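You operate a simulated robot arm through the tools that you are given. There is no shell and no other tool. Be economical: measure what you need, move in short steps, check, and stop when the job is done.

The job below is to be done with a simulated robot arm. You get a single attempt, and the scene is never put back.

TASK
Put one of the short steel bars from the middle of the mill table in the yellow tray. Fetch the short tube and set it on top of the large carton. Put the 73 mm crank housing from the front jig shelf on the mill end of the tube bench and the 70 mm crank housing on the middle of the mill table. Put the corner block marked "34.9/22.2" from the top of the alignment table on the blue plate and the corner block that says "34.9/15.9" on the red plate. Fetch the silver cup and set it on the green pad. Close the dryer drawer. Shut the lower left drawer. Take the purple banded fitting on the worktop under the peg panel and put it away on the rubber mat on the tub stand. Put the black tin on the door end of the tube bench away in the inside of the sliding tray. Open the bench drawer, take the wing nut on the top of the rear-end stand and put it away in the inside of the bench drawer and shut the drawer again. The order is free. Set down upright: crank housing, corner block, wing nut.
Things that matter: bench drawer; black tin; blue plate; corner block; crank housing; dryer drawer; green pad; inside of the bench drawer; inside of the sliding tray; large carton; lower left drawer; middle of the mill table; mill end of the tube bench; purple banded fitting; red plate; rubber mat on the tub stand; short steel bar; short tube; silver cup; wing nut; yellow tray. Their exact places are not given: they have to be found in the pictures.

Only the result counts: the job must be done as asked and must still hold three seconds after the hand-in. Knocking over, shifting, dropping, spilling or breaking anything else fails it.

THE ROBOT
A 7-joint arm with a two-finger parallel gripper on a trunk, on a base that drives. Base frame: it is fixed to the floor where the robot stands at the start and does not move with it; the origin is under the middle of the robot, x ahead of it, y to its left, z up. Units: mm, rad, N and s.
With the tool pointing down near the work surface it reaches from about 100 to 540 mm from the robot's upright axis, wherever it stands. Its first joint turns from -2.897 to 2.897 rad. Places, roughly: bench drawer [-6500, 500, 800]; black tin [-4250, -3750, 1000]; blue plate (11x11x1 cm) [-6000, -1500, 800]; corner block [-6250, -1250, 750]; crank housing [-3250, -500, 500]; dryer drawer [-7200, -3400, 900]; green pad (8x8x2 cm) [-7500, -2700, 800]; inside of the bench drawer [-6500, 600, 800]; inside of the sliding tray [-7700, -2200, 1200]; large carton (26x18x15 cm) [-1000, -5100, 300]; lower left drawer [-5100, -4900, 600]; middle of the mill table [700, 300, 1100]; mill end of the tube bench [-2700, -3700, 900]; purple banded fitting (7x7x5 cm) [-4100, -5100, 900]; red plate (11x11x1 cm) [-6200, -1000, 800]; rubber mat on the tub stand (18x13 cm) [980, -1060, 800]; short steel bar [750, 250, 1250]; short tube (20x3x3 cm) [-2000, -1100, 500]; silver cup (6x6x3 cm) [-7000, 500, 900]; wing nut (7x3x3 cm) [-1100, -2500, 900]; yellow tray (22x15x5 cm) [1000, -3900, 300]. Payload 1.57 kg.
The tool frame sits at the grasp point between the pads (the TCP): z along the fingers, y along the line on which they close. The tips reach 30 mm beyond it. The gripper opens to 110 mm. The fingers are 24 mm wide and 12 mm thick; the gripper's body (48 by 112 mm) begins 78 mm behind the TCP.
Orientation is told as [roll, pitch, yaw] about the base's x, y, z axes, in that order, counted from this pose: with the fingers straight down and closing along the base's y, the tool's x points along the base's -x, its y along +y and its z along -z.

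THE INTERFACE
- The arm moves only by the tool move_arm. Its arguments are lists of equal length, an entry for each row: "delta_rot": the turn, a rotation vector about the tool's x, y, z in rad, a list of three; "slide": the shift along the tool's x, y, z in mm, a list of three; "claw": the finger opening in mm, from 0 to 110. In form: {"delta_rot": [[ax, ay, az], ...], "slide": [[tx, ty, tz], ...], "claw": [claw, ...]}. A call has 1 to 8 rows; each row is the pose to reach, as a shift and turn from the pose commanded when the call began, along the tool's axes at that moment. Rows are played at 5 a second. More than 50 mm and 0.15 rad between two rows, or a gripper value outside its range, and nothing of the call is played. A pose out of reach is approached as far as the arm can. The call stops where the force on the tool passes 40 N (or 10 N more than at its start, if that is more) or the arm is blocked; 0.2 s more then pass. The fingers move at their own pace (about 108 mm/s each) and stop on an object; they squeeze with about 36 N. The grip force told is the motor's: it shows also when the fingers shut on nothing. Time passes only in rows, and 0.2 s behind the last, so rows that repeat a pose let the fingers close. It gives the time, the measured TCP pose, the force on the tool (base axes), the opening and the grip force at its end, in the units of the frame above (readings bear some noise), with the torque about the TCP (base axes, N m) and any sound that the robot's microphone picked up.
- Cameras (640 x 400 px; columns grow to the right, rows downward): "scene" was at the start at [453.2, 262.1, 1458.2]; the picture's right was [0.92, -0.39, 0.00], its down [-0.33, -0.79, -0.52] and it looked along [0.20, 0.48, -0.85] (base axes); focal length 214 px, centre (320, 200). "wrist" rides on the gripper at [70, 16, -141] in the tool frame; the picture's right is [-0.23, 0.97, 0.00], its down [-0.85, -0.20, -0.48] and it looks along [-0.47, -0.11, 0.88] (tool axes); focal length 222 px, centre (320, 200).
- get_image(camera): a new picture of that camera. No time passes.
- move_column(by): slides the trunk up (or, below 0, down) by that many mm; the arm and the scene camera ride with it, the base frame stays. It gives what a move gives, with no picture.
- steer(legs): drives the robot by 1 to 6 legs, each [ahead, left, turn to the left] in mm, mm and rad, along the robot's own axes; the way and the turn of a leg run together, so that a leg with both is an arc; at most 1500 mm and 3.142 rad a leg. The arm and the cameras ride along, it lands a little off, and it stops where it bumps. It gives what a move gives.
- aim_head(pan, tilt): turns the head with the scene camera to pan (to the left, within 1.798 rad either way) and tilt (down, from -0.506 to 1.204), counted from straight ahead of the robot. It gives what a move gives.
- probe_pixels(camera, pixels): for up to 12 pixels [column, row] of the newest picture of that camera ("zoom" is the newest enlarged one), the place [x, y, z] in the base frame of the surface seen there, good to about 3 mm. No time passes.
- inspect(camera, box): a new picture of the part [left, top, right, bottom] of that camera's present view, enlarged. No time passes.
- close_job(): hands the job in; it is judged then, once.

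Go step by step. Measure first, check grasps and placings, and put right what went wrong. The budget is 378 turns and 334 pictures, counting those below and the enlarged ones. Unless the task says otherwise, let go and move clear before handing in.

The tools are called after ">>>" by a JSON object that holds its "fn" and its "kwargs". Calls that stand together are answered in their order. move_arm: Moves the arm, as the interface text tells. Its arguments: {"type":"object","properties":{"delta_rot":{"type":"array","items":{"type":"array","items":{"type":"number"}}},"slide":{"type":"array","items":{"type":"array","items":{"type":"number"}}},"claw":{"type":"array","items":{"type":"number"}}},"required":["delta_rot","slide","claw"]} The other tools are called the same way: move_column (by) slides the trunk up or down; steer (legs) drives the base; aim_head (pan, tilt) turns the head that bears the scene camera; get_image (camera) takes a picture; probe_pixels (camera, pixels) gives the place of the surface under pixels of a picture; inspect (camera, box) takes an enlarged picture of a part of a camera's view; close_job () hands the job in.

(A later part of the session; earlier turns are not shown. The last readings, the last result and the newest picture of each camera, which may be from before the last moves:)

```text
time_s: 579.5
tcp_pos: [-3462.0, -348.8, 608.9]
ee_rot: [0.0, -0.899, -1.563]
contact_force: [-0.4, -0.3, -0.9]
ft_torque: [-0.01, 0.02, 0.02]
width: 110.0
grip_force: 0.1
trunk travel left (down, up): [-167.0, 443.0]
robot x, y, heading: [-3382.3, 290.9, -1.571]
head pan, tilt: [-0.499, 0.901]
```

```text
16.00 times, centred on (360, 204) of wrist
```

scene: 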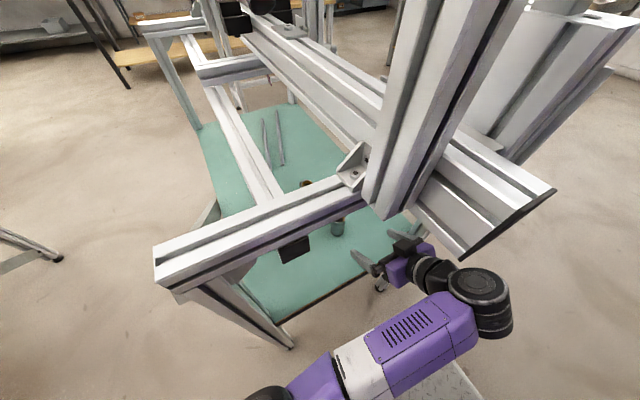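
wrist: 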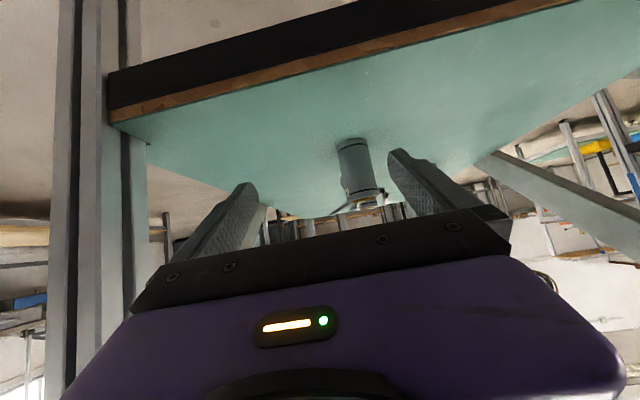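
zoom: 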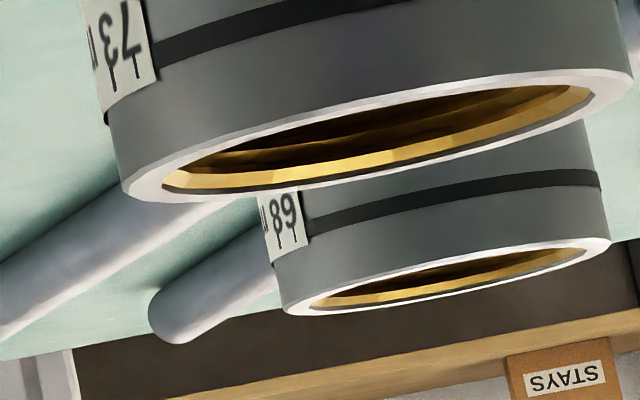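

A is marked 73, B 68, so C is the 70. I take C first: shift east so the hand lines up with C, then extend and drive in.

>>> {"fn": "steer", "kwargs": {"legs": [[0, 200, 0]]}}

>>> {"fn": "move_arm", "kwargs": {"delta_rot": [[0, 0, 0], [0, 0, 0], [0, 0, 0]], "slide": [[-16, 0, 22], [-32, 0, 44], [-46, 0, 68]], "claw": [80, 80, 80]}}

>>> {"fn": "steer", "kwargs": {"legs": [[140, 0, 0]]}}

>>> {"fn": "get_image", "kwargs": {"camera": "wrist"}}

```text
time_s: 581.1
tcp_pos: [-3263.2, -349.0, 609.7]
ee_rot: [0.0, -0.899, -1.566]
contact_force: [-0.9, -0.5, 0.2]
ft_torque: [0.01, -0.01, 0.01]
width: 110.1
grip_force: 0.0
trunk travel left (down, up): [-167.0, 443.0]
robot x, y, heading: [-3184.1, 292.1, -1.569]
head pan, tilt: [-0.499, 0.901]
```

```text
time_s: 581.9
tcp_pos: [-3262.8, -428.5, 603.4]
ee_rot: [0.001, -0.898, -1.567]
contact_force: [0.6, 0.2, -0.1]
ft_torque: [0.01, 0.02, -0.01]
width: 80.2
grip_force: 0.1
trunk travel left (down, up): [-167.0, 443.0]
robot x, y, heading: [-3181.5, 291.9, -1.569]
head pan, tilt: [-0.499, 0.901]
```

```text
time_s: 583.0
tcp_pos: [-3271.0, -491.9, 601.0]
ee_rot: [-0.021, -0.876, -1.58]
contact_force: [-0.4, 0.4, 0.2]
ft_torque: [-0.02, 0.0, -0.01]
width: 80.2
grip_force: 0.1
trunk travel left (down, up): [-167.0, 443.0]
robot x, y, heading: [-3180.4, 211.1, -1.57]
head pan, tilt: [-0.499, 0.901]
stopped in leg 1: the robot was blocked; the commanded pose is now the measured one
```

```text
158 pictures are left
```

wrist: 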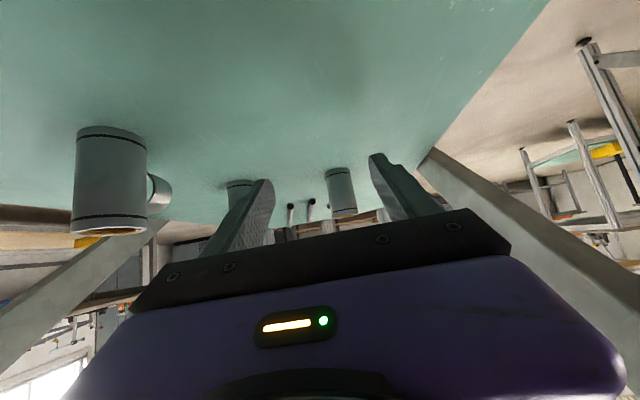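

Blocked: some arm part touches the jig. I back 40 mm and look.

>>> {"fn": "steer", "kwargs": {"legs": [[-40, 0, 0]]}}

>>> {"fn": "aim_head", "kwargs": {"pan": -0.3, "tilt": 1.0}}

>>> {"fn": "get_image", "kwargs": {"camera": "scene"}}

>>> {"fn": "probe_pixels", "kwargs": {"camera": "scene", "pixels": [[320, 200], [300, 250], [350, 250], [400, 250], [300, 300], [380, 300], [250, 330], [420, 200], [450, 300], [330, 350]]}}

```text
time_s: 583.9
tcp_pos: [-3271.3, -451.3, 599.7]
ee_rot: [-0.018, -0.876, -1.578]
contact_force: [-1.2, -0.1, 0.7]
ft_torque: [0.0, 0.01, 0.02]
width: 80.1
grip_force: 0.1
trunk travel left (down, up): [-167.0, 443.0]
robot x, y, heading: [-3181.2, 248.4, -1.573]
head pan, tilt: [-0.499, 0.901]
```

```text
time_s: 584.7
tcp_pos: [-3270.6, -452.4, 600.1]
ee_rot: [-0.017, -0.877, -1.58]
contact_force: [-0.2, 0.7, 0.6]
ft_torque: [-0.02, -0.02, 0.01]
width: 79.9
grip_force: 0.0
trunk travel left (down, up): [-167.0, 443.0]
robot x, y, heading: [-3179.6, 252.7, -1.568]
head pan, tilt: [-0.3, 1.0]
```

```text
157 pictures are left
```

scene: 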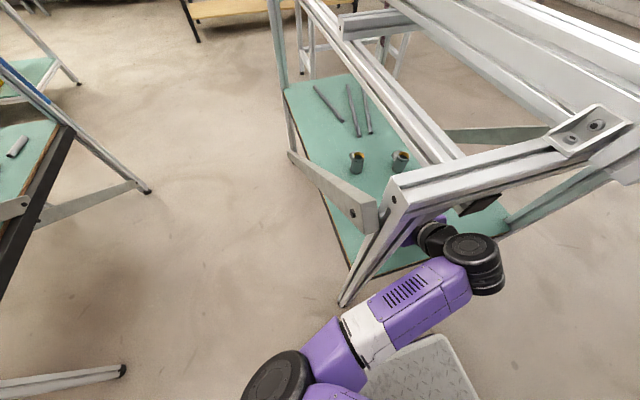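

```text
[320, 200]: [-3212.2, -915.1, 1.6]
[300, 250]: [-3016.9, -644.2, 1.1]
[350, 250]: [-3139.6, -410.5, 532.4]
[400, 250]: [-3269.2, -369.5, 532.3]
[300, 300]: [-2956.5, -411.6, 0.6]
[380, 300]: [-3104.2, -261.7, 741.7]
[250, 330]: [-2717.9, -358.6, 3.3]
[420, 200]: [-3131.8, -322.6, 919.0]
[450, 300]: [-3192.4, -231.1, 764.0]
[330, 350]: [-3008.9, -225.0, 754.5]
```

The forearm meets the jig's leg when going for C from here; C will be taken from the east side later. A (73) is reachable from here: I retract, shift west in line with A and look.

>>> {"fn": "move_arm", "kwargs": {"delta_rot": [[0, 0, 0], [0, 0, 0], [0, 0, 0]], "slide": [[16, 0, -22], [32, 0, -44], [46, 0, -66]], "claw": [80, 80, 80]}}

>>> {"fn": "steer", "kwargs": {"legs": [[-30, 0, 0], [0, -155, 0]]}}

>>> {"fn": "get_image", "kwargs": {"camera": "wrist"}}

```text
time_s: 585.5
tcp_pos: [-3273.0, -374.5, 601.0]
ee_rot: [-0.018, -0.877, -1.581]
contact_force: [0.8, 0.7, -0.2]
ft_torque: [-0.01, 0.0, 0.0]
width: 80.1
grip_force: 0.0
out of reach, approached as far as the arm can: row 3
trunk travel left (down, up): [-167.0, 443.0]
robot x, y, heading: [-3178.1, 252.6, -1.571]
head pan, tilt: [-0.3, 1.0]
```

```text
time_s: 587.3
tcp_pos: [-3426.1, -347.0, 600.9]
ee_rot: [-0.017, -0.874, -1.578]
contact_force: [0.9, 0.8, 0.3]
ft_torque: [-0.02, 0.03, -0.03]
width: 79.9
grip_force: 0.1
trunk travel left (down, up): [-167.0, 443.0]
robot x, y, heading: [-3336.5, 279.6, -1.567]
head pan, tilt: [-0.3, 1.0]
```

```text
156 pictures are left
```

wrist: 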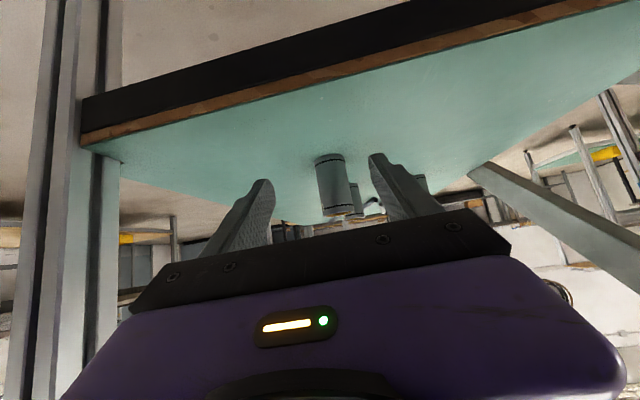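

Aligned with A. I drive 112 mm forward and check.

>>> {"fn": "steer", "kwargs": {"legs": [[112, 0, 0]]}}

>>> {"fn": "get_image", "kwargs": {"camera": "wrist"}}

```text
time_s: 588.5
tcp_pos: [-3426.4, -463.1, 601.7]
ee_rot: [-0.017, -0.877, -1.578]
contact_force: [0.0, 0.3, -0.2]
ft_torque: [0.0, -0.01, -0.01]
width: 80.1
grip_force: 0.1
trunk travel left (down, up): [-167.0, 443.0]
robot x, y, heading: [-3333.9, 163.1, -1.568]
head pan, tilt: [-0.3, 1.0]
```

```text
155 pictures are left
```

wrist: 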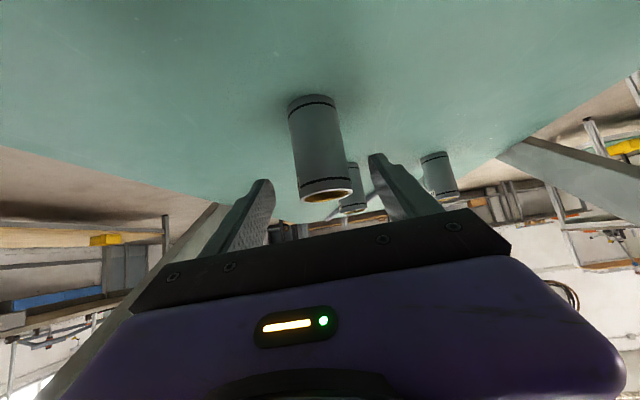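

Lower 12, close, lift 25.

>>> {"fn": "move_column", "kwargs": {"by": -12}}

>>> {"fn": "move_arm", "kwargs": {"delta_rot": [[0, 0, 0], [0, 0, 0], [0, 0, 0], [0, 0, 0]], "slide": [[0, 0, 0], [0, 0, 0], [0, 0, 0], [0, 0, 0]], "claw": [60, 30, 10, 10]}}

>>> {"fn": "move_column", "kwargs": {"by": 25}}

>>> {"fn": "get_image", "kwargs": {"camera": "wrist"}}

```text
time_s: 589.1
tcp_pos: [-3426.4, -462.9, 589.2]
ee_rot: [-0.017, -0.876, -1.577]
contact_force: [-0.2, -0.4, -0.7]
ft_torque: [0.02, -0.01, -0.01]
width: 79.8
grip_force: 0.1
trunk travel left (down, up): [-155.0, 455.0]
robot x, y, heading: [-3333.2, 166.1, -1.57]
head pan, tilt: [-0.3, 1.0]
```

```text
time_s: 590.1
tcp_pos: [-3426.4, -462.1, 590.0]
ee_rot: [-0.02, -0.876, -1.578]
contact_force: [1.0, 0.5, 2.3]
ft_torque: [-0.05, -0.02, 0.01]
width: 39.4
grip_force: 36.2
trunk travel left (down, up): [-155.0, 455.0]
robot x, y, heading: [-3331.8, 163.0, -1.568]
head pan, tilt: [-0.3, 1.0]
```

```text
time_s: 590.8
tcp_pos: [-3426.9, -464.2, 613.7]
ee_rot: [-0.017, -0.877, -1.577]
contact_force: [-0.2, 0.9, -1.5]
ft_torque: [0.01, 0.01, -0.02]
width: 39.2
grip_force: 36.1
trunk travel left (down, up): [-180.0, 430.0]
robot x, y, heading: [-3336.1, 162.8, -1.569]
head pan, tilt: [-0.3, 1.0]
```

```text
154 pictures are left
```

wrist: 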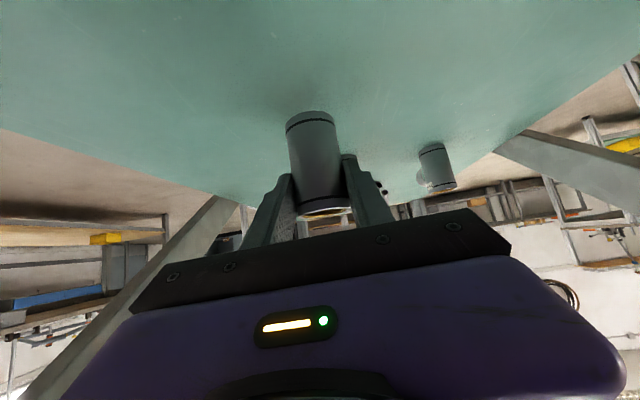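

Held. I back out, level the tool, go east into the gap and south through it.

>>> {"fn": "steer", "kwargs": {"legs": [[-125, 0, 0]]}}

>>> {"fn": "move_arm", "kwargs": {"delta_rot": [[0, 0.11, 0], [0, 0.22, 0], [0, 0.33, 0], [0, 0.44, 0], [0, 0.55, 0], [0, 0.66, 0], [0, 0.77, 0], [0, 0.87, 0]], "slide": [[0, 0, -18], [0, 0, -36], [0, 0, -54], [0, 0, -72], [0, 0, -88], [0, 0, -100], [0, 0, -110], [0, 0, -118]], "claw": [10, 10, 10, 10, 10, 10, 10, 10]}}

>>> {"fn": "steer", "kwargs": {"legs": [[0, 660, 0], [1450, 0, 0], [650, 0, 0]]}}

>>> {"fn": "aim_head", "kwargs": {"pan": 0.0, "tilt": 0.6}}

>>> {"fn": "get_image", "kwargs": {"camera": "scene"}}

```text
time_s: 592.1
tcp_pos: [-3424.2, -334.2, 614.2]
ee_rot: [-0.017, -0.876, -1.575]
contact_force: [-0.9, 0.4, -1.7]
ft_torque: [0.04, 0.03, -0.01]
width: 39.0
grip_force: 35.9
trunk travel left (down, up): [-180.0, 430.0]
robot x, y, heading: [-3336.9, 289.6, -1.567]
head pan, tilt: [-0.3, 1.0]
```

```text
time_s: 594.0
tcp_pos: [-3423.1, -229.7, 648.3]
ee_rot: [0.065, 0.101, -1.664]
contact_force: [-0.2, -0.3, -0.7]
ft_torque: [0.03, 0.01, 0.01]
width: 39.0
grip_force: 36.0
out of reach, approached as far as the arm can: row 1, 2, 3, 4, 5, 6, 7, 8
trunk travel left (down, up): [-180.0, 430.0]
robot x, y, heading: [-3333.5, 293.6, -1.562]
head pan, tilt: [-0.3, 1.0]
stopped in row 8: the arm was blocked; the commanded pose is now the measured one
```

```text
time_s: 607.5
tcp_pos: [-2778.9, -2285.1, 652.5]
ee_rot: [0.061, 0.091, -1.684]
contact_force: [0.2, -0.4, -0.9]
ft_torque: [-0.02, -0.02, 0.01]
width: 38.8
grip_force: 35.6
trunk travel left (down, up): [-180.0, 430.0]
robot x, y, heading: [-2678.9, -1762.0, -1.588]
head pan, tilt: [-0.3, 1.0]
```

```text
time_s: 608.4
tcp_pos: [-2779.0, -2285.3, 651.3]
ee_rot: [0.062, 0.09, -1.686]
contact_force: [0.1, 0.0, -1.5]
ft_torque: [0.02, 0.0, 0.02]
width: 39.0
grip_force: 35.7
trunk travel left (down, up): [-180.0, 430.0]
robot x, y, heading: [-2680.9, -1763.1, -1.585]
head pan, tilt: [0.0, 0.6]
```

```text
153 pictures are left
```

scene: 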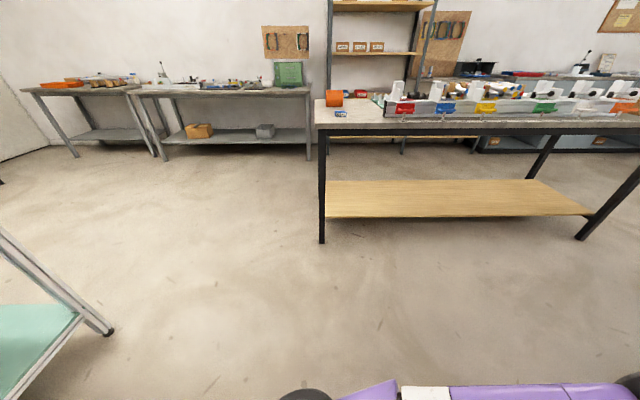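

Through the gap. I raise the trunk, approach the bench's mill end and look at its top.

>>> {"fn": "move_column", "kwargs": {"by": 380}}

>>> {"fn": "steer", "kwargs": {"legs": [[700, 0, 0]]}}

>>> {"fn": "aim_head", "kwargs": {"pan": -0.2, "tilt": 0.8}}

>>> {"fn": "get_image", "kwargs": {"camera": "scene"}}

>>> {"fn": "probe_pixels", "kwargs": {"camera": "scene", "pixels": [[320, 200], [280, 220], [350, 180], [300, 160], [260, 180], [330, 240], [300, 230], [380, 230]]}}

```text
time_s: 612.1
tcp_pos: [-2780.3, -2284.8, 1031.0]
ee_rot: [0.062, 0.092, -1.686]
contact_force: [0.1, 0.8, -1.0]
ft_torque: [-0.02, -0.02, 0.0]
width: 38.8
grip_force: 36.4
trunk travel left (down, up): [-560.0, 50.0]
robot x, y, heading: [-2680.2, -1761.3, -1.586]
head pan, tilt: [0.0, 0.6]
```

```text
time_s: 615.8
tcp_pos: [-2774.1, -2968.8, 1030.2]
ee_rot: [0.061, 0.091, -1.665]
contact_force: [0.4, -0.4, -1.3]
ft_torque: [-0.02, 0.0, -0.02]
width: 38.8
grip_force: 36.0
trunk travel left (down, up): [-560.0, 50.0]
robot x, y, heading: [-2689.4, -2441.3, -1.571]
head pan, tilt: [0.0, 0.6]
```

```text
time_s: 616.6
tcp_pos: [-2775.0, -2969.4, 1031.4]
ee_rot: [0.061, 0.091, -1.666]
contact_force: [-0.7, -0.2, -1.1]
ft_torque: [0.0, -0.03, 0.02]
width: 38.7
grip_force: 36.3
trunk travel left (down, up): [-560.0, 50.0]
robot x, y, heading: [-2681.4, -2443.0, -1.566]
head pan, tilt: [-0.201, 0.799]
```

```text
152 pictures are left
```

scene: 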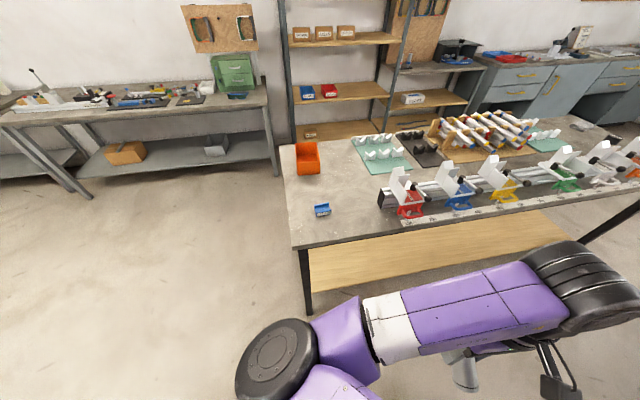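

```text
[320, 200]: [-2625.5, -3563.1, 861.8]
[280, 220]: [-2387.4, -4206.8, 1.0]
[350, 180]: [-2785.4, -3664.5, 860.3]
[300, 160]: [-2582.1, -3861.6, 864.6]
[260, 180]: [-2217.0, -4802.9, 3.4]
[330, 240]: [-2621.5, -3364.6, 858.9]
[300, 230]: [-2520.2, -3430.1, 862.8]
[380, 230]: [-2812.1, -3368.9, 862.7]
```

Bench top z≈862; a free spot is around (−2700,−3640). I square the tool, then tilt it as at pick-up so the housing hangs upright.

>>> {"fn": "move_arm", "kwargs": {"delta_rot": [[0.031, -0.045, -0.045], [0.062, -0.09, -0.09]], "slide": [[-10, 0, 0], [-20, 0, 0]], "claw": [10, 10]}}

>>> {"fn": "move_arm", "kwargs": {"delta_rot": [[0, -0.11, 0], [0, -0.22, 0], [0, -0.33, 0], [0, -0.44, 0], [0, -0.55, 0], [0, -0.66, 0], [0, -0.77, 0], [0, -0.876, 0]], "slide": [[-12, 0, 4], [-24, 0, 8], [-36, 0, 12], [-48, 0, 16], [-60, 0, 20], [-72, 0, 24], [-84, 0, 28], [-94, 0, 32]], "claw": [10, 10, 10, 10, 10, 10, 10, 10]}}

>>> {"fn": "get_image", "kwargs": {"camera": "wrist"}}

```text
time_s: 617.2
tcp_pos: [-2777.8, -2992.1, 1026.8]
ee_rot: [0.003, 0.0, -1.579]
contact_force: [0.7, 0.3, -1.4]
ft_torque: [0.0, 0.0, 0.02]
width: 38.7
grip_force: 35.8
out of reach, approached as far as the arm can: row 2
trunk travel left (down, up): [-560.0, 50.0]
robot x, y, heading: [-2681.7, -2444.8, -1.568]
head pan, tilt: [-0.201, 0.799]
```

```text
time_s: 619.0
tcp_pos: [-2778.7, -3085.0, 995.4]
ee_rot: [0.003, -0.879, -1.584]
contact_force: [0.4, 0.0, -1.9]
ft_torque: [0.03, 0.0, 0.01]
width: 38.8
grip_force: 35.7
out of reach, approached as far as the arm can: row 1, 2, 3, 4, 5, 6, 7
trunk travel left (down, up): [-560.0, 50.0]
robot x, y, heading: [-2685.3, -2443.1, -1.566]
head pan, tilt: [-0.201, 0.799]
```

```text
151 pictures are left
```

wrist: 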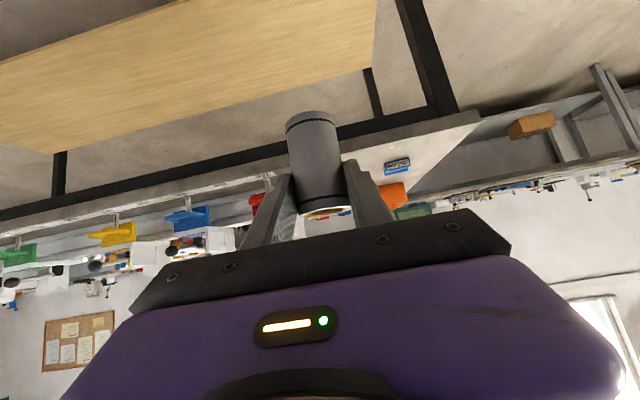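

Now I drive over the bench to the spot.

>>> {"fn": "steer", "kwargs": {"legs": [[0, 79, 0], [545, 0, 0]]}}

>>> {"fn": "get_image", "kwargs": {"camera": "wrist"}}

>>> {"fn": "get_image", "kwargs": {"camera": "scene"}}

```text
time_s: 622.8
tcp_pos: [-2691.4, -3636.3, 996.7]
ee_rot: [0.003, -0.877, -1.578]
contact_force: [-0.1, 0.1, -1.4]
ft_torque: [0.03, 0.01, 0.03]
width: 38.6
grip_force: 36.5
trunk travel left (down, up): [-560.0, 50.0]
robot x, y, heading: [-2603.1, -2991.8, -1.564]
head pan, tilt: [-0.201, 0.799]
```

```text
150 pictures are left
```

wrist: 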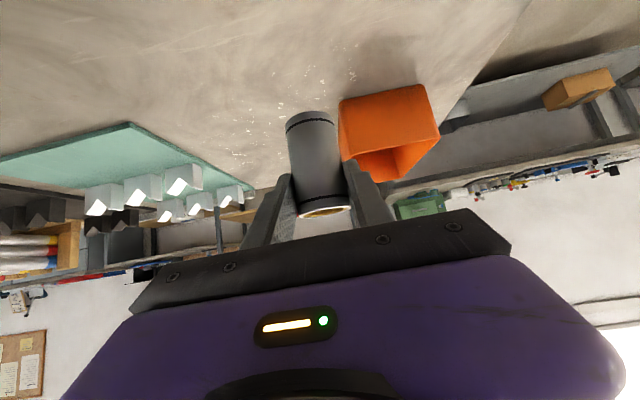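

```text
149 pictures are left
```

scene: 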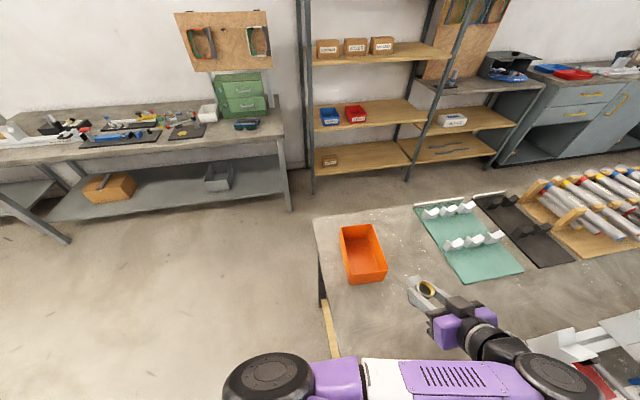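

Clear spot below. I lower 72 mm, then gently to contact.

>>> {"fn": "move_column", "kwargs": {"by": -72}}

>>> {"fn": "move_column", "kwargs": {"by": -4}}

```text
time_s: 623.9
tcp_pos: [-2692.0, -3635.8, 925.2]
ee_rot: [0.004, -0.879, -1.577]
contact_force: [0.5, -0.5, -1.5]
ft_torque: [0.05, -0.03, -0.03]
width: 38.9
grip_force: 36.3
trunk travel left (down, up): [-488.0, 122.0]
robot x, y, heading: [-2601.7, -2991.3, -1.567]
head pan, tilt: [-0.201, 0.799]
```

```text
time_s: 624.4
tcp_pos: [-2692.8, -3635.5, 920.4]
ee_rot: [0.002, -0.878, -1.576]
contact_force: [-0.8, 0.7, -1.1]
ft_torque: [0.04, 0.02, -0.03]
width: 38.5
grip_force: 36.1
trunk travel left (down, up): [-484.0, 126.0]
robot x, y, heading: [-2600.9, -2993.3, -1.566]
head pan, tilt: [-0.201, 0.799]
```

>>> {"fn": "move_column", "kwargs": {"by": -3}}

>>> {"fn": "move_arm", "kwargs": {"delta_rot": [[0, 0, 0], [0, 0, 0], [0, 0, 0], [0, 0, 0]], "slide": [[0, 0, 0], [0, 0, 0], [0, 0, 0], [0, 0, 0]], "claw": [37, 42, 55, 80]}}

>>> {"fn": "get_image", "kwargs": {"camera": "wrist"}}

```text
time_s: 625.0
tcp_pos: [-2692.0, -3636.8, 920.6]
ee_rot: [-0.002, -0.884, -1.574]
contact_force: [3.0, 6.5, 27.2]
ft_torque: [0.09, 0.05, 0.02]
width: 38.7
grip_force: 35.6
trunk travel left (down, up): [-481.0, 129.0]
robot x, y, heading: [-2600.1, -2993.1, -1.562]
head pan, tilt: [-0.201, 0.799]
```

```text
time_s: 626.0
tcp_pos: [-2692.2, -3636.3, 916.9]
ee_rot: [0.002, -0.878, -1.578]
contact_force: [-0.4, 0.0, -0.3]
ft_torque: [-0.02, 0.0, 0.0]
width: 80.1
grip_force: 0.1
trunk travel left (down, up): [-481.0, 129.0]
robot x, y, heading: [-2601.7, -2996.2, -1.565]
head pan, tilt: [-0.201, 0.799]
```

```text
148 pictures are left
```

wrist: 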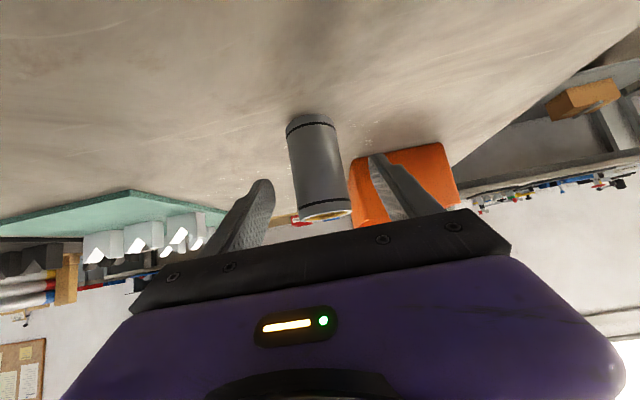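

The 73 housing stands on the mill end. I back out, tidy the arm to level, and go west along the bench to look for the black tin at the door end.

>>> {"fn": "steer", "kwargs": {"legs": [[-180, 0, 0]]}}

>>> {"fn": "move_arm", "kwargs": {"delta_rot": [[0, 0.11, 0], [0, 0.22, 0], [0, 0.33, 0], [0, 0.44, 0], [0, 0.55, 0], [0, 0.66, 0], [0, 0.77, 0], [0, 0.878, 0]], "slide": [[0, 0, -5], [0, 0, -15], [0, 0, -25], [0, 0, -35], [0, 0, -45], [0, 0, -52], [0, 0, -60], [0, 0, -66]], "claw": [80, 80, 80, 80, 80, 80, 80, 80]}}

>>> {"fn": "steer", "kwargs": {"legs": [[-130, 0, 0], [0, -1450, 0], [0, -250, 0]]}}

>>> {"fn": "aim_head", "kwargs": {"pan": -0.2, "tilt": 0.7}}

>>> {"fn": "get_image", "kwargs": {"camera": "scene"}}

```text
time_s: 627.5
tcp_pos: [-2692.8, -3456.8, 916.8]
ee_rot: [0.003, -0.877, -1.577]
contact_force: [0.5, -0.1, -0.1]
ft_torque: [-0.04, -0.03, -0.01]
width: 79.8
grip_force: 0.0
trunk travel left (down, up): [-481.0, 129.0]
robot x, y, heading: [-2601.6, -2811.9, -1.566]
head pan, tilt: [-0.201, 0.799]
```

```text
time_s: 629.3
tcp_pos: [-2693.5, -3405.6, 959.3]
ee_rot: [0.002, 0.002, -1.572]
contact_force: [0.7, 1.0, 0.3]
ft_torque: [-0.01, 0.01, -0.01]
width: 80.0
grip_force: 0.1
out of reach, approached as far as the arm can: row 2, 3, 4, 5
trunk travel left (down, up): [-481.0, 129.0]
robot x, y, heading: [-2602.0, -2816.2, -1.565]
head pan, tilt: [-0.201, 0.799]
```

```text
time_s: 634.1
tcp_pos: [-3375.2, -3278.1, 958.4]
ee_rot: [0.002, 0.002, -1.677]
contact_force: [0.5, 0.5, 0.3]
ft_torque: [0.02, -0.02, -0.03]
width: 79.9
grip_force: 0.0
trunk travel left (down, up): [-481.0, 129.0]
robot x, y, heading: [-3222.8, -2698.3, -1.664]
head pan, tilt: [-0.201, 0.799]
stopped in leg 2: the robot was blocked; the commanded pose is now the measured one
```

```text
time_s: 634.8
tcp_pos: [-3375.5, -3279.3, 959.0]
ee_rot: [0.001, 0.001, -1.677]
contact_force: [0.6, 0.6, -0.6]
ft_torque: [-0.01, -0.02, -0.01]
width: 80.1
grip_force: 0.0
trunk travel left (down, up): [-481.0, 129.0]
robot x, y, heading: [-3227.1, -2697.3, -1.665]
head pan, tilt: [-0.201, 0.7]
```

```text
147 pictures are left
```

scene: 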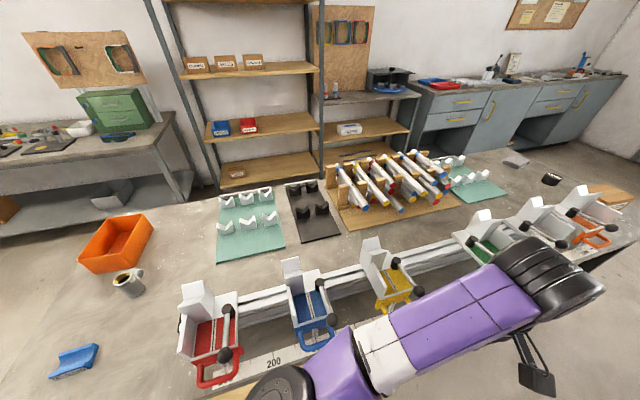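

Rear touched the small table. The black tin seems to be at (551,178). I raise, go a bit forward and continue west.

>>> {"fn": "move_column", "kwargs": {"by": 128}}

>>> {"fn": "steer", "kwargs": {"legs": [[130, 0, 0.09], [0, -900, 0]]}}

>>> {"fn": "aim_head", "kwargs": {"pan": -0.3, "tilt": 0.9}}

>>> {"fn": "get_image", "kwargs": {"camera": "scene"}}

```text
time_s: 636.4
tcp_pos: [-3376.7, -3278.2, 1087.3]
ee_rot: [0.0, 0.0, -1.676]
contact_force: [-1.1, -0.2, -0.2]
ft_torque: [0.04, -0.01, -0.02]
width: 80.0
grip_force: 0.0
trunk travel left (down, up): [-609.0, 1.0]
robot x, y, heading: [-3226.4, -2696.5, -1.669]
head pan, tilt: [-0.201, 0.7]
```

```text
time_s: 637.6
tcp_pos: [-3351.5, -3362.9, 1086.3]
ee_rot: [0.002, 0.001, -1.641]
contact_force: [-0.9, -0.7, 0.0]
ft_torque: [-0.03, 0.01, -0.01]
width: 80.2
grip_force: 0.1
trunk travel left (down, up): [-609.0, 1.0]
robot x, y, heading: [-3220.8, -2781.1, -1.628]
head pan, tilt: [-0.201, 0.7]
stopped in leg 1: the robot was blocked; the commanded pose is now the measured one
```

```text
time_s: 638.3
tcp_pos: [-3351.9, -3364.4, 1087.1]
ee_rot: [0.002, 0.001, -1.641]
contact_force: [-0.9, 0.7, -0.8]
ft_torque: [0.01, 0.01, -0.02]
width: 80.0
grip_force: 0.2
trunk travel left (down, up): [-609.0, 1.0]
robot x, y, heading: [-3222.3, -2780.5, -1.63]
head pan, tilt: [-0.3, 0.901]
```

```text
146 pictures are left
```

scene: 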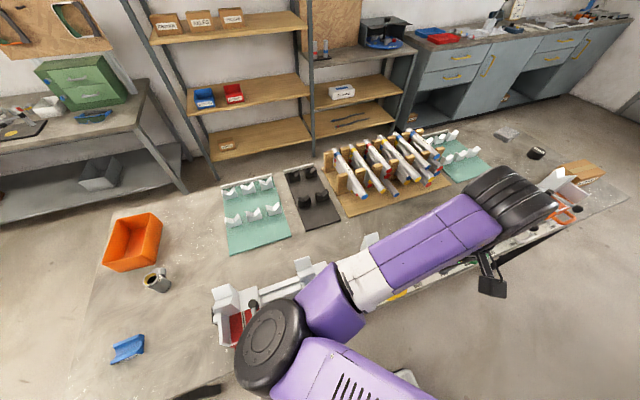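

Rear still at the small table's corner. Forward 70, straighten, then west.

>>> {"fn": "steer", "kwargs": {"legs": [[80, 30, 0], [0, 0, 0.06], [0, -930, 0]]}}

>>> {"fn": "get_image", "kwargs": {"camera": "scene"}}

>>> {"fn": "get_image", "kwargs": {"camera": "wrist"}}

```text
time_s: 644.3
tcp_pos: [-4203.3, -3476.3, 1087.8]
ee_rot: [0.001, 0.001, -1.546]
contact_force: [0.0, -0.1, -0.6]
ft_torque: [0.0, -0.02, -0.02]
width: 80.0
grip_force: 0.1
trunk travel left (down, up): [-609.0, 1.0]
robot x, y, heading: [-4133.3, -2884.5, -1.532]
head pan, tilt: [-0.3, 0.901]
```

```text
145 pictures are left
```

scene: 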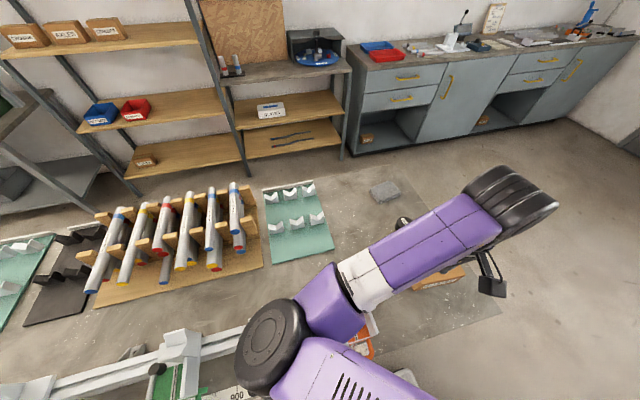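

```text
144 pictures are left
```

wrist: 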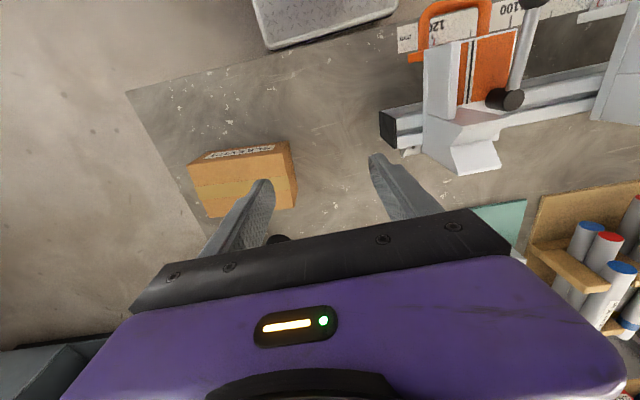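

The black tin is at scene (403,222) / wrist (280,238). I probe it.

>>> {"fn": "inspect", "kwargs": {"camera": "scene", "box": [370, 180, 430, 240]}}

>>> {"fn": "probe_pixels", "kwargs": {"camera": "zoom", "pixels": [[340, 270], [320, 300], [350, 290], [300, 320], [360, 250], [150, 130], [280, 300]]}}

>>> {"fn": "probe_pixels", "kwargs": {"camera": "wrist", "pixels": [[278, 238], [240, 160], [192, 170], [290, 150], [240, 180], [200, 120]]}}

```text
6.67 times, centred on (400, 210) of scene
```

zoom: 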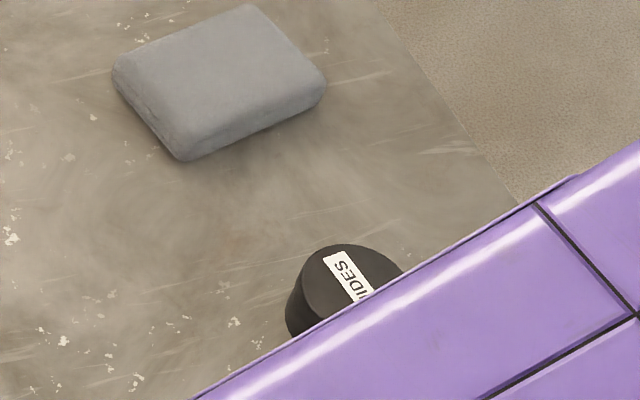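

```text
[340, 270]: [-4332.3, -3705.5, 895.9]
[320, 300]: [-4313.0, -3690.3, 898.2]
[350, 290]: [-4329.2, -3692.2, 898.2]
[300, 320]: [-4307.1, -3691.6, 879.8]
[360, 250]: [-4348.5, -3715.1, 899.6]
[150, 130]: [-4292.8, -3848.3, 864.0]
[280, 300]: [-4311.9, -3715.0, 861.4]
```

```text
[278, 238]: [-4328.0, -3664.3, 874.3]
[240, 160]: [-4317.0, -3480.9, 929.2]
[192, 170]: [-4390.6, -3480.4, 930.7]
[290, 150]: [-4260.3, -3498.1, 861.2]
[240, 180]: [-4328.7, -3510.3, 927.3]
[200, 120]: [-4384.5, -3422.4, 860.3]
```

Tin: centre ≈(−4335,−3693), Ø≈58, top 898; a brown box stands in front of it. I keep the trunk high, tilt the tool by 0.5 and come over the box.

>>> {"fn": "move_arm", "kwargs": {"delta_rot": [[0, -0.125, 0], [0, -0.25, 0], [0, -0.375, 0], [0, -0.5, 0]], "slide": [[-25, 0, 5], [-50, 0, 10], [-75, 0, 15], [-100, 0, 20]], "claw": [80, 80, 80, 80]}}

>>> {"fn": "steer", "kwargs": {"legs": [[0, -130, -0.03], [100, 0, 0]]}}

>>> {"fn": "get_image", "kwargs": {"camera": "wrist"}}

```text
time_s: 645.3
tcp_pos: [-4200.8, -3576.3, 1068.1]
ee_rot: [0.001, -0.501, -1.545]
contact_force: [0.7, 0.2, -1.0]
ft_torque: [-0.01, -0.03, 0.01]
width: 80.2
grip_force: 0.1
trunk travel left (down, up): [-609.0, 1.0]
robot x, y, heading: [-4128.6, -2883.9, -1.533]
head pan, tilt: [-0.3, 0.901]
```

```text
time_s: 647.4
tcp_pos: [-4353.9, -3680.3, 1068.3]
ee_rot: [0.002, -0.499, -1.58]
contact_force: [0.0, 0.6, 0.3]
ft_torque: [-0.01, -0.03, 0.01]
width: 80.2
grip_force: 0.0
trunk travel left (down, up): [-609.0, 1.0]
robot x, y, heading: [-4260.1, -2988.0, -1.562]
head pan, tilt: [-0.3, 0.901]
```

```text
142 pictures are left
```

wrist: 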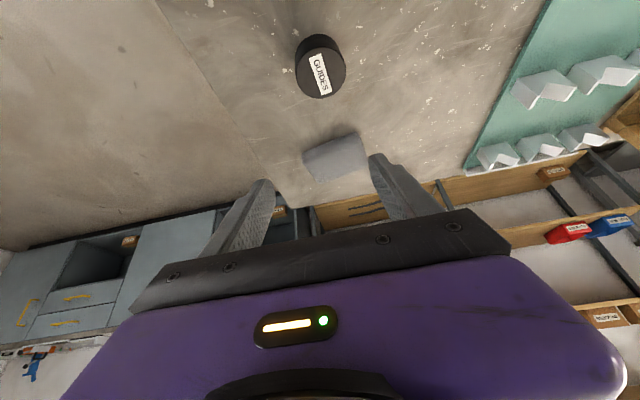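

>>> {"fn": "probe_pixels", "kwargs": {"camera": "wrist", "pixels": [[320, 73], [300, 75], [343, 70], [320, 93], [315, 50], [325, 90]]}}

```text
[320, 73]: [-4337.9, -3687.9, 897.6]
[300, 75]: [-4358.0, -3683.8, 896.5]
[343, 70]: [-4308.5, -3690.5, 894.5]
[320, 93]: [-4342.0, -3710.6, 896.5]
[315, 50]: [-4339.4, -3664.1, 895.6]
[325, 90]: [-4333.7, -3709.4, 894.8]
```

Tin centre (−4336,−3688), top 897. I lower with the arm to z≈900 (18 mm east).

>>> {"fn": "move_arm", "kwargs": {"delta_rot": [[0, 0, 0], [0, 0, 0], [0, 0, 0], [0, 0, 0], [0, 0, 0]], "slide": [[16, 18, 30], [32, 18, 60], [49, 18, 90], [65, 18, 119], [80, 18, 147]], "claw": [80, 80, 80, 80, 80]}}

>>> {"fn": "get_image", "kwargs": {"camera": "wrist"}}

```text
time_s: 648.6
tcp_pos: [-4333.8, -3678.4, 900.6]
ee_rot: [0.002, -0.498, -1.58]
contact_force: [-0.2, -0.3, 0.7]
ft_torque: [0.0, -0.04, -0.01]
width: 80.1
grip_force: 0.0
trunk travel left (down, up): [-609.0, 1.0]
robot x, y, heading: [-4259.2, -2989.6, -1.563]
head pan, tilt: [-0.3, 0.901]
```

```text
141 pictures are left
```

wrist: 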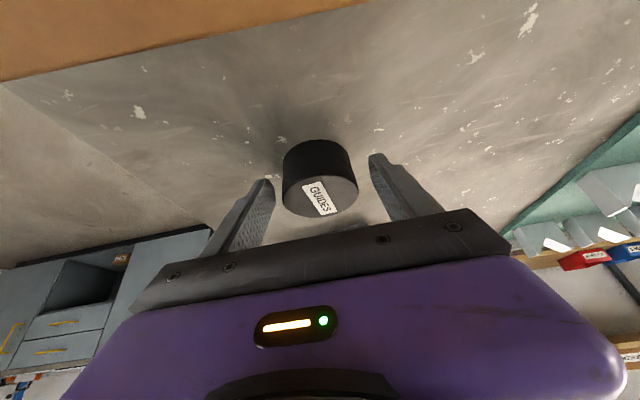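

Good. Close and lift with the arm.

>>> {"fn": "move_arm", "kwargs": {"delta_rot": [[0, 0, 0], [0, 0, 0], [0, 0, 0], [0, 0, 0], [0, 0, 0], [0, 0, 0], [0, 0, 0], [0, 0, 0]], "slide": [[0, 0, 0], [0, 0, 0], [0, 0, 0], [-8, 0, -15], [-24, 0, -45], [-43, 0, -80], [-63, 0, -118], [-80, 0, -147]], "claw": [50, 20, 10, 10, 10, 10, 10, 10]}}

>>> {"fn": "get_image", "kwargs": {"camera": "wrist"}}

```text
time_s: 650.4
tcp_pos: [-4333.9, -3679.9, 1069.2]
ee_rot: [0.002, -0.498, -1.578]
contact_force: [0.6, -0.9, -1.6]
ft_torque: [0.02, 0.0, 0.0]
width: 58.2
grip_force: 36.7
trunk travel left (down, up): [-609.0, 1.0]
robot x, y, heading: [-4260.1, -2988.3, -1.563]
head pan, tilt: [-0.3, 0.901]
```

```text
140 pictures are left
```

wrist: 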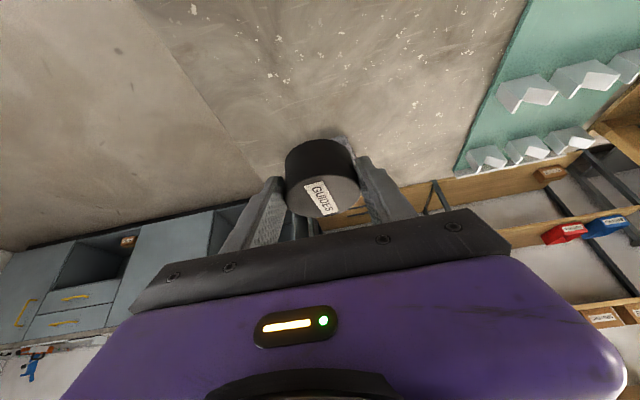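

Tin held. I turn west and drive on, looking at the west wall.

>>> {"fn": "steer", "kwargs": {"legs": [[-120, 0, 0], [0, 0, -1.578], [1400, 0, 0]]}}

>>> {"fn": "aim_head", "kwargs": {"pan": 0.0, "tilt": 0.35}}

>>> {"fn": "get_image", "kwargs": {"camera": "scene"}}

```text
time_s: 662.2
tcp_pos: [-6396.8, -2771.2, 1069.9]
ee_rot: [0.003, -0.5, 3.122]
contact_force: [-0.8, -0.3, -2.1]
ft_torque: [-0.01, 0.03, -0.01]
width: 58.2
grip_force: 35.8
trunk travel left (down, up): [-609.0, 1.0]
robot x, y, heading: [-5706.3, -2854.5, 3.128]
head pan, tilt: [-0.3, 0.901]
```

```text
time_s: 663.2
tcp_pos: [-6395.6, -2770.6, 1068.8]
ee_rot: [0.003, -0.498, 3.12]
contact_force: [0.6, 0.3, -1.1]
ft_torque: [-0.02, -0.04, -0.01]
width: 58.4
grip_force: 36.0
trunk travel left (down, up): [-609.0, 1.0]
robot x, y, heading: [-5707.2, -2852.9, 3.132]
head pan, tilt: [0.0, 0.351]
```

```text
139 pictures are left
```

scene: 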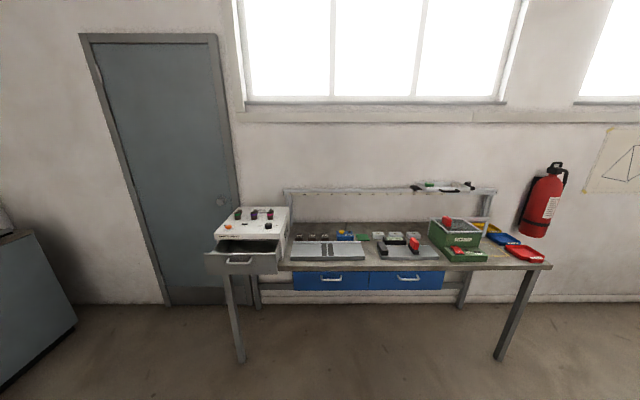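

The west bench: an open drawer at (245,258) below a white box (dryer), a rail with a tray at (445,187). I zoom and probe.

>>> {"fn": "inspect", "kwargs": {"camera": "scene", "box": [190, 160, 560, 310]}}

>>> {"fn": "probe_pixels", "kwargs": {"camera": "scene", "pixels": [[445, 186], [415, 188], [475, 188], [350, 190], [240, 268], [220, 262], [275, 262], [340, 235], [360, 238], [300, 262], [520, 265], [240, 250]]}}

>>> {"fn": "inspect", "kwargs": {"camera": "scene", "box": [280, 170, 500, 270]}}

```text
1.73 times, centred on (375, 235) of scene
```

zoom: 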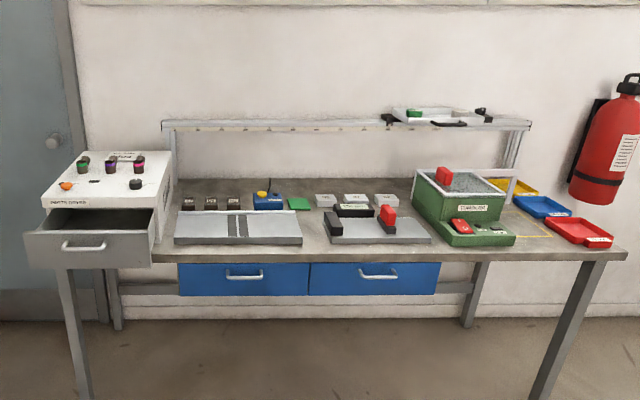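

```text
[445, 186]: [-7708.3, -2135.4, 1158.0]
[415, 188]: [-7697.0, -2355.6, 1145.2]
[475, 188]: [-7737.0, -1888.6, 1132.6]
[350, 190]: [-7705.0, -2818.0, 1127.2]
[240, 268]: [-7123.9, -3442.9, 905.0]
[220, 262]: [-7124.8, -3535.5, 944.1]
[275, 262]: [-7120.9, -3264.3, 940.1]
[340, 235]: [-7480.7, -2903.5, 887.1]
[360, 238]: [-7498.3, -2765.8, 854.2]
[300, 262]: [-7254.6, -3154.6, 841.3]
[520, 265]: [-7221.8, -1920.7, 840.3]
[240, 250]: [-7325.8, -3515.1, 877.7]
```

```text
2.91 times, centred on (390, 220) of scene
```

zoom: 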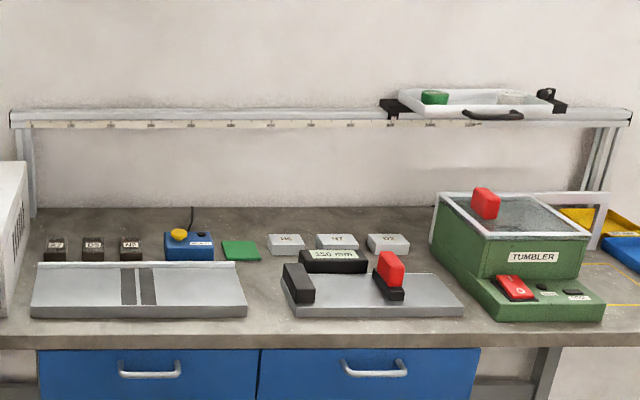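

The sliding tray is the white tray on the rail (z≈1140–1160, y≈−2260..−1950, x≈−7700). I raise the hand and drive closer for a look into it.

>>> {"fn": "move_arm", "kwargs": {"delta_rot": [[0, 0, 0], [0, 0, 0], [0, 0, 0], [0, 0, 0]], "slide": [[-18, 0, -33], [-36, 0, -66], [-54, 0, -99], [-72, 0, -132]], "claw": [10, 10, 10, 10]}}

>>> {"fn": "steer", "kwargs": {"legs": [[850, -620, 0]]}}

>>> {"fn": "aim_head", "kwargs": {"pan": -0.4, "tilt": 0.5}}

>>> {"fn": "get_image", "kwargs": {"camera": "scene"}}

>>> {"fn": "get_image", "kwargs": {"camera": "wrist"}}

```text
time_s: 664.2
tcp_pos: [-6405.2, -2771.0, 1220.9]
ee_rot: [0.002, -0.498, 3.12]
contact_force: [0.3, 0.5, -1.7]
ft_torque: [0.02, -0.03, 0.02]
width: 58.4
grip_force: 35.7
out of reach, approached as far as the arm can: row 3, 4
trunk travel left (down, up): [-609.0, 1.0]
robot x, y, heading: [-5709.1, -2851.6, 3.134]
head pan, tilt: [0.0, 0.351]
```

```text
time_s: 665.5
tcp_pos: [-6437.4, -2741.7, 1219.7]
ee_rot: [0.001, -0.497, 3.113]
contact_force: [0.4, 0.2, -1.9]
ft_torque: [-0.02, -0.05, 0.02]
width: 58.2
grip_force: 36.2
trunk travel left (down, up): [-609.0, 1.0]
robot x, y, heading: [-5744.6, -2828.9, 3.131]
head pan, tilt: [0.0, 0.351]
stopped in leg 1: the robot was blocked; the commanded pose is now the measured one
```

```text
time_s: 666.4
tcp_pos: [-6438.8, -2742.8, 1220.2]
ee_rot: [0.001, -0.497, 3.113]
contact_force: [-0.1, 0.1, -1.5]
ft_torque: [0.02, -0.01, 0.01]
width: 58.3
grip_force: 35.9
trunk travel left (down, up): [-609.0, 1.0]
robot x, y, heading: [-5737.7, -2831.0, 3.125]
head pan, tilt: [-0.4, 0.499]
```

```text
136 pictures are left
```

scene: 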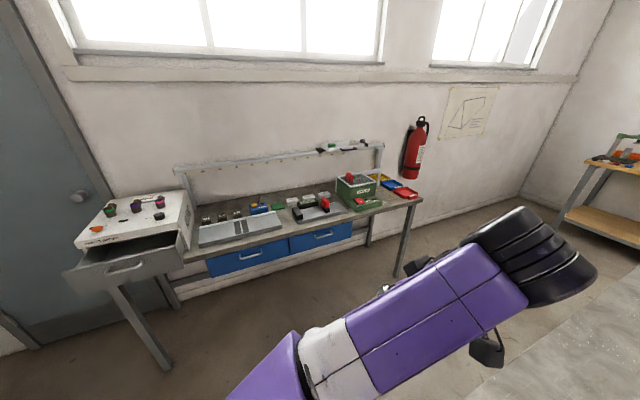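

```text
135 pictures are left
```

wrist: 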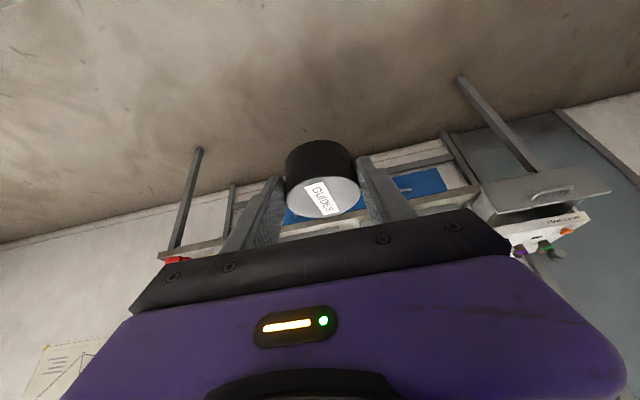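

The alignment table is to the north-east here. I drive ahead first, then north.

>>> {"fn": "steer", "kwargs": {"legs": [[0, 60, 0], [900, 0, 0], [0, -630, 0]]}}

>>> {"fn": "get_image", "kwargs": {"camera": "scene"}}

>>> {"fn": "get_image", "kwargs": {"camera": "wrist"}}

```text
time_s: 673.0
tcp_pos: [-7257.2, -2494.4, 1198.6]
ee_rot: [0.032, -0.505, 2.912]
contact_force: [0.0, -0.2, -1.2]
ft_torque: [-0.02, 0.0, -0.03]
width: 58.4
grip_force: 35.4
trunk travel left (down, up): [-609.0, 1.0]
robot x, y, heading: [-6603.4, -2783.9, 2.972]
head pan, tilt: [-0.4, 0.499]
stopped in leg 3: the robot was blocked; the commanded pose is now the measured one
```

```text
134 pictures are left
```

scene: 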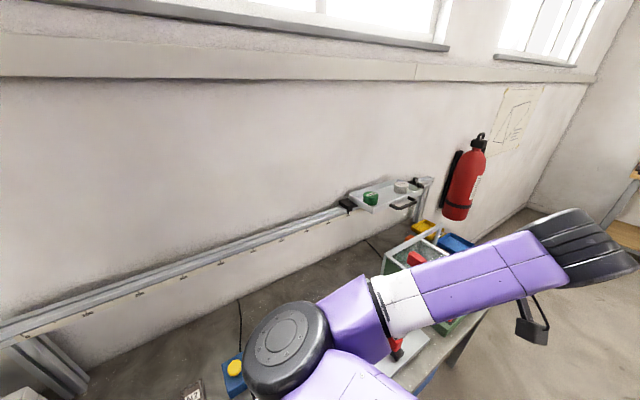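

```text
133 pictures are left
```

wrist: 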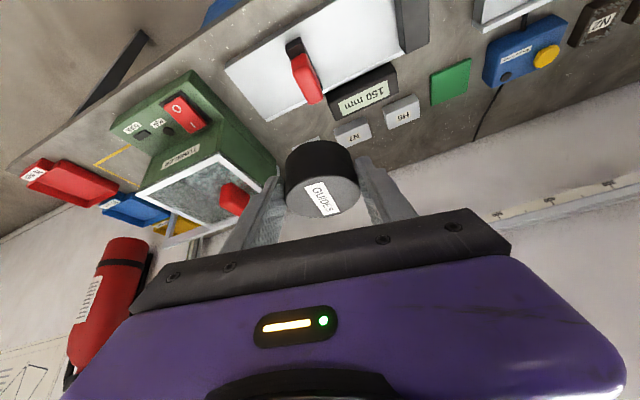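

Rear corner meets the alignment table. I look to the right to measure its west edge.

>>> {"fn": "aim_head", "kwargs": {"pan": -1.75, "tilt": 0.7}}

>>> {"fn": "get_image", "kwargs": {"camera": "scene"}}

>>> {"fn": "probe_pixels", "kwargs": {"camera": "scene", "pixels": [[320, 200], [250, 250], [400, 150], [200, 150], [300, 300], [350, 120], [280, 180], [420, 110], [150, 250], [250, 120], [300, 350]]}}

```text
time_s: 674.5
tcp_pos: [-7261.4, -2520.2, 1204.7]
ee_rot: [0.025, -0.505, 2.931]
contact_force: [-0.1, 0.2, -2.1]
ft_torque: [-0.04, -0.05, 0.02]
width: 58.3
grip_force: 35.7
trunk travel left (down, up): [-609.0, 1.0]
robot x, y, heading: [-6598.9, -2787.2, 2.971]
head pan, tilt: [-1.751, 0.7]
```

```text
132 pictures are left
```

scene: 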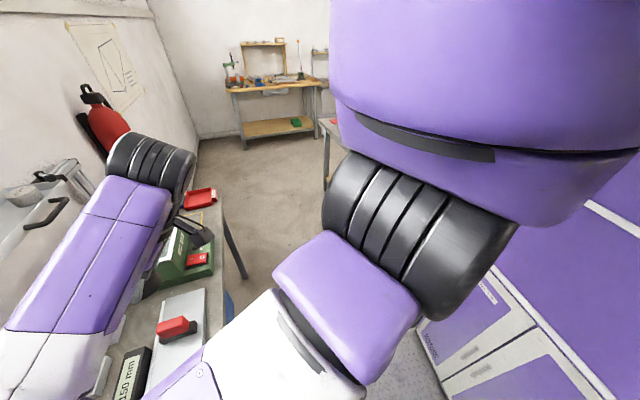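

```text
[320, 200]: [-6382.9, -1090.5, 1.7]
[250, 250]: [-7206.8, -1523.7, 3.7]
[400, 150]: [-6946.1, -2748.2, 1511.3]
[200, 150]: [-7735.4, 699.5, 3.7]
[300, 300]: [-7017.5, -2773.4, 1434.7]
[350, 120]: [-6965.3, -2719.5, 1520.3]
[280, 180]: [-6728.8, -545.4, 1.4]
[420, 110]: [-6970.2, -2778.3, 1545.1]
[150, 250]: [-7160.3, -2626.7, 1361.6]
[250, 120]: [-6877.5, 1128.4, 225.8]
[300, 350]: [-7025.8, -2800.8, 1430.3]
```

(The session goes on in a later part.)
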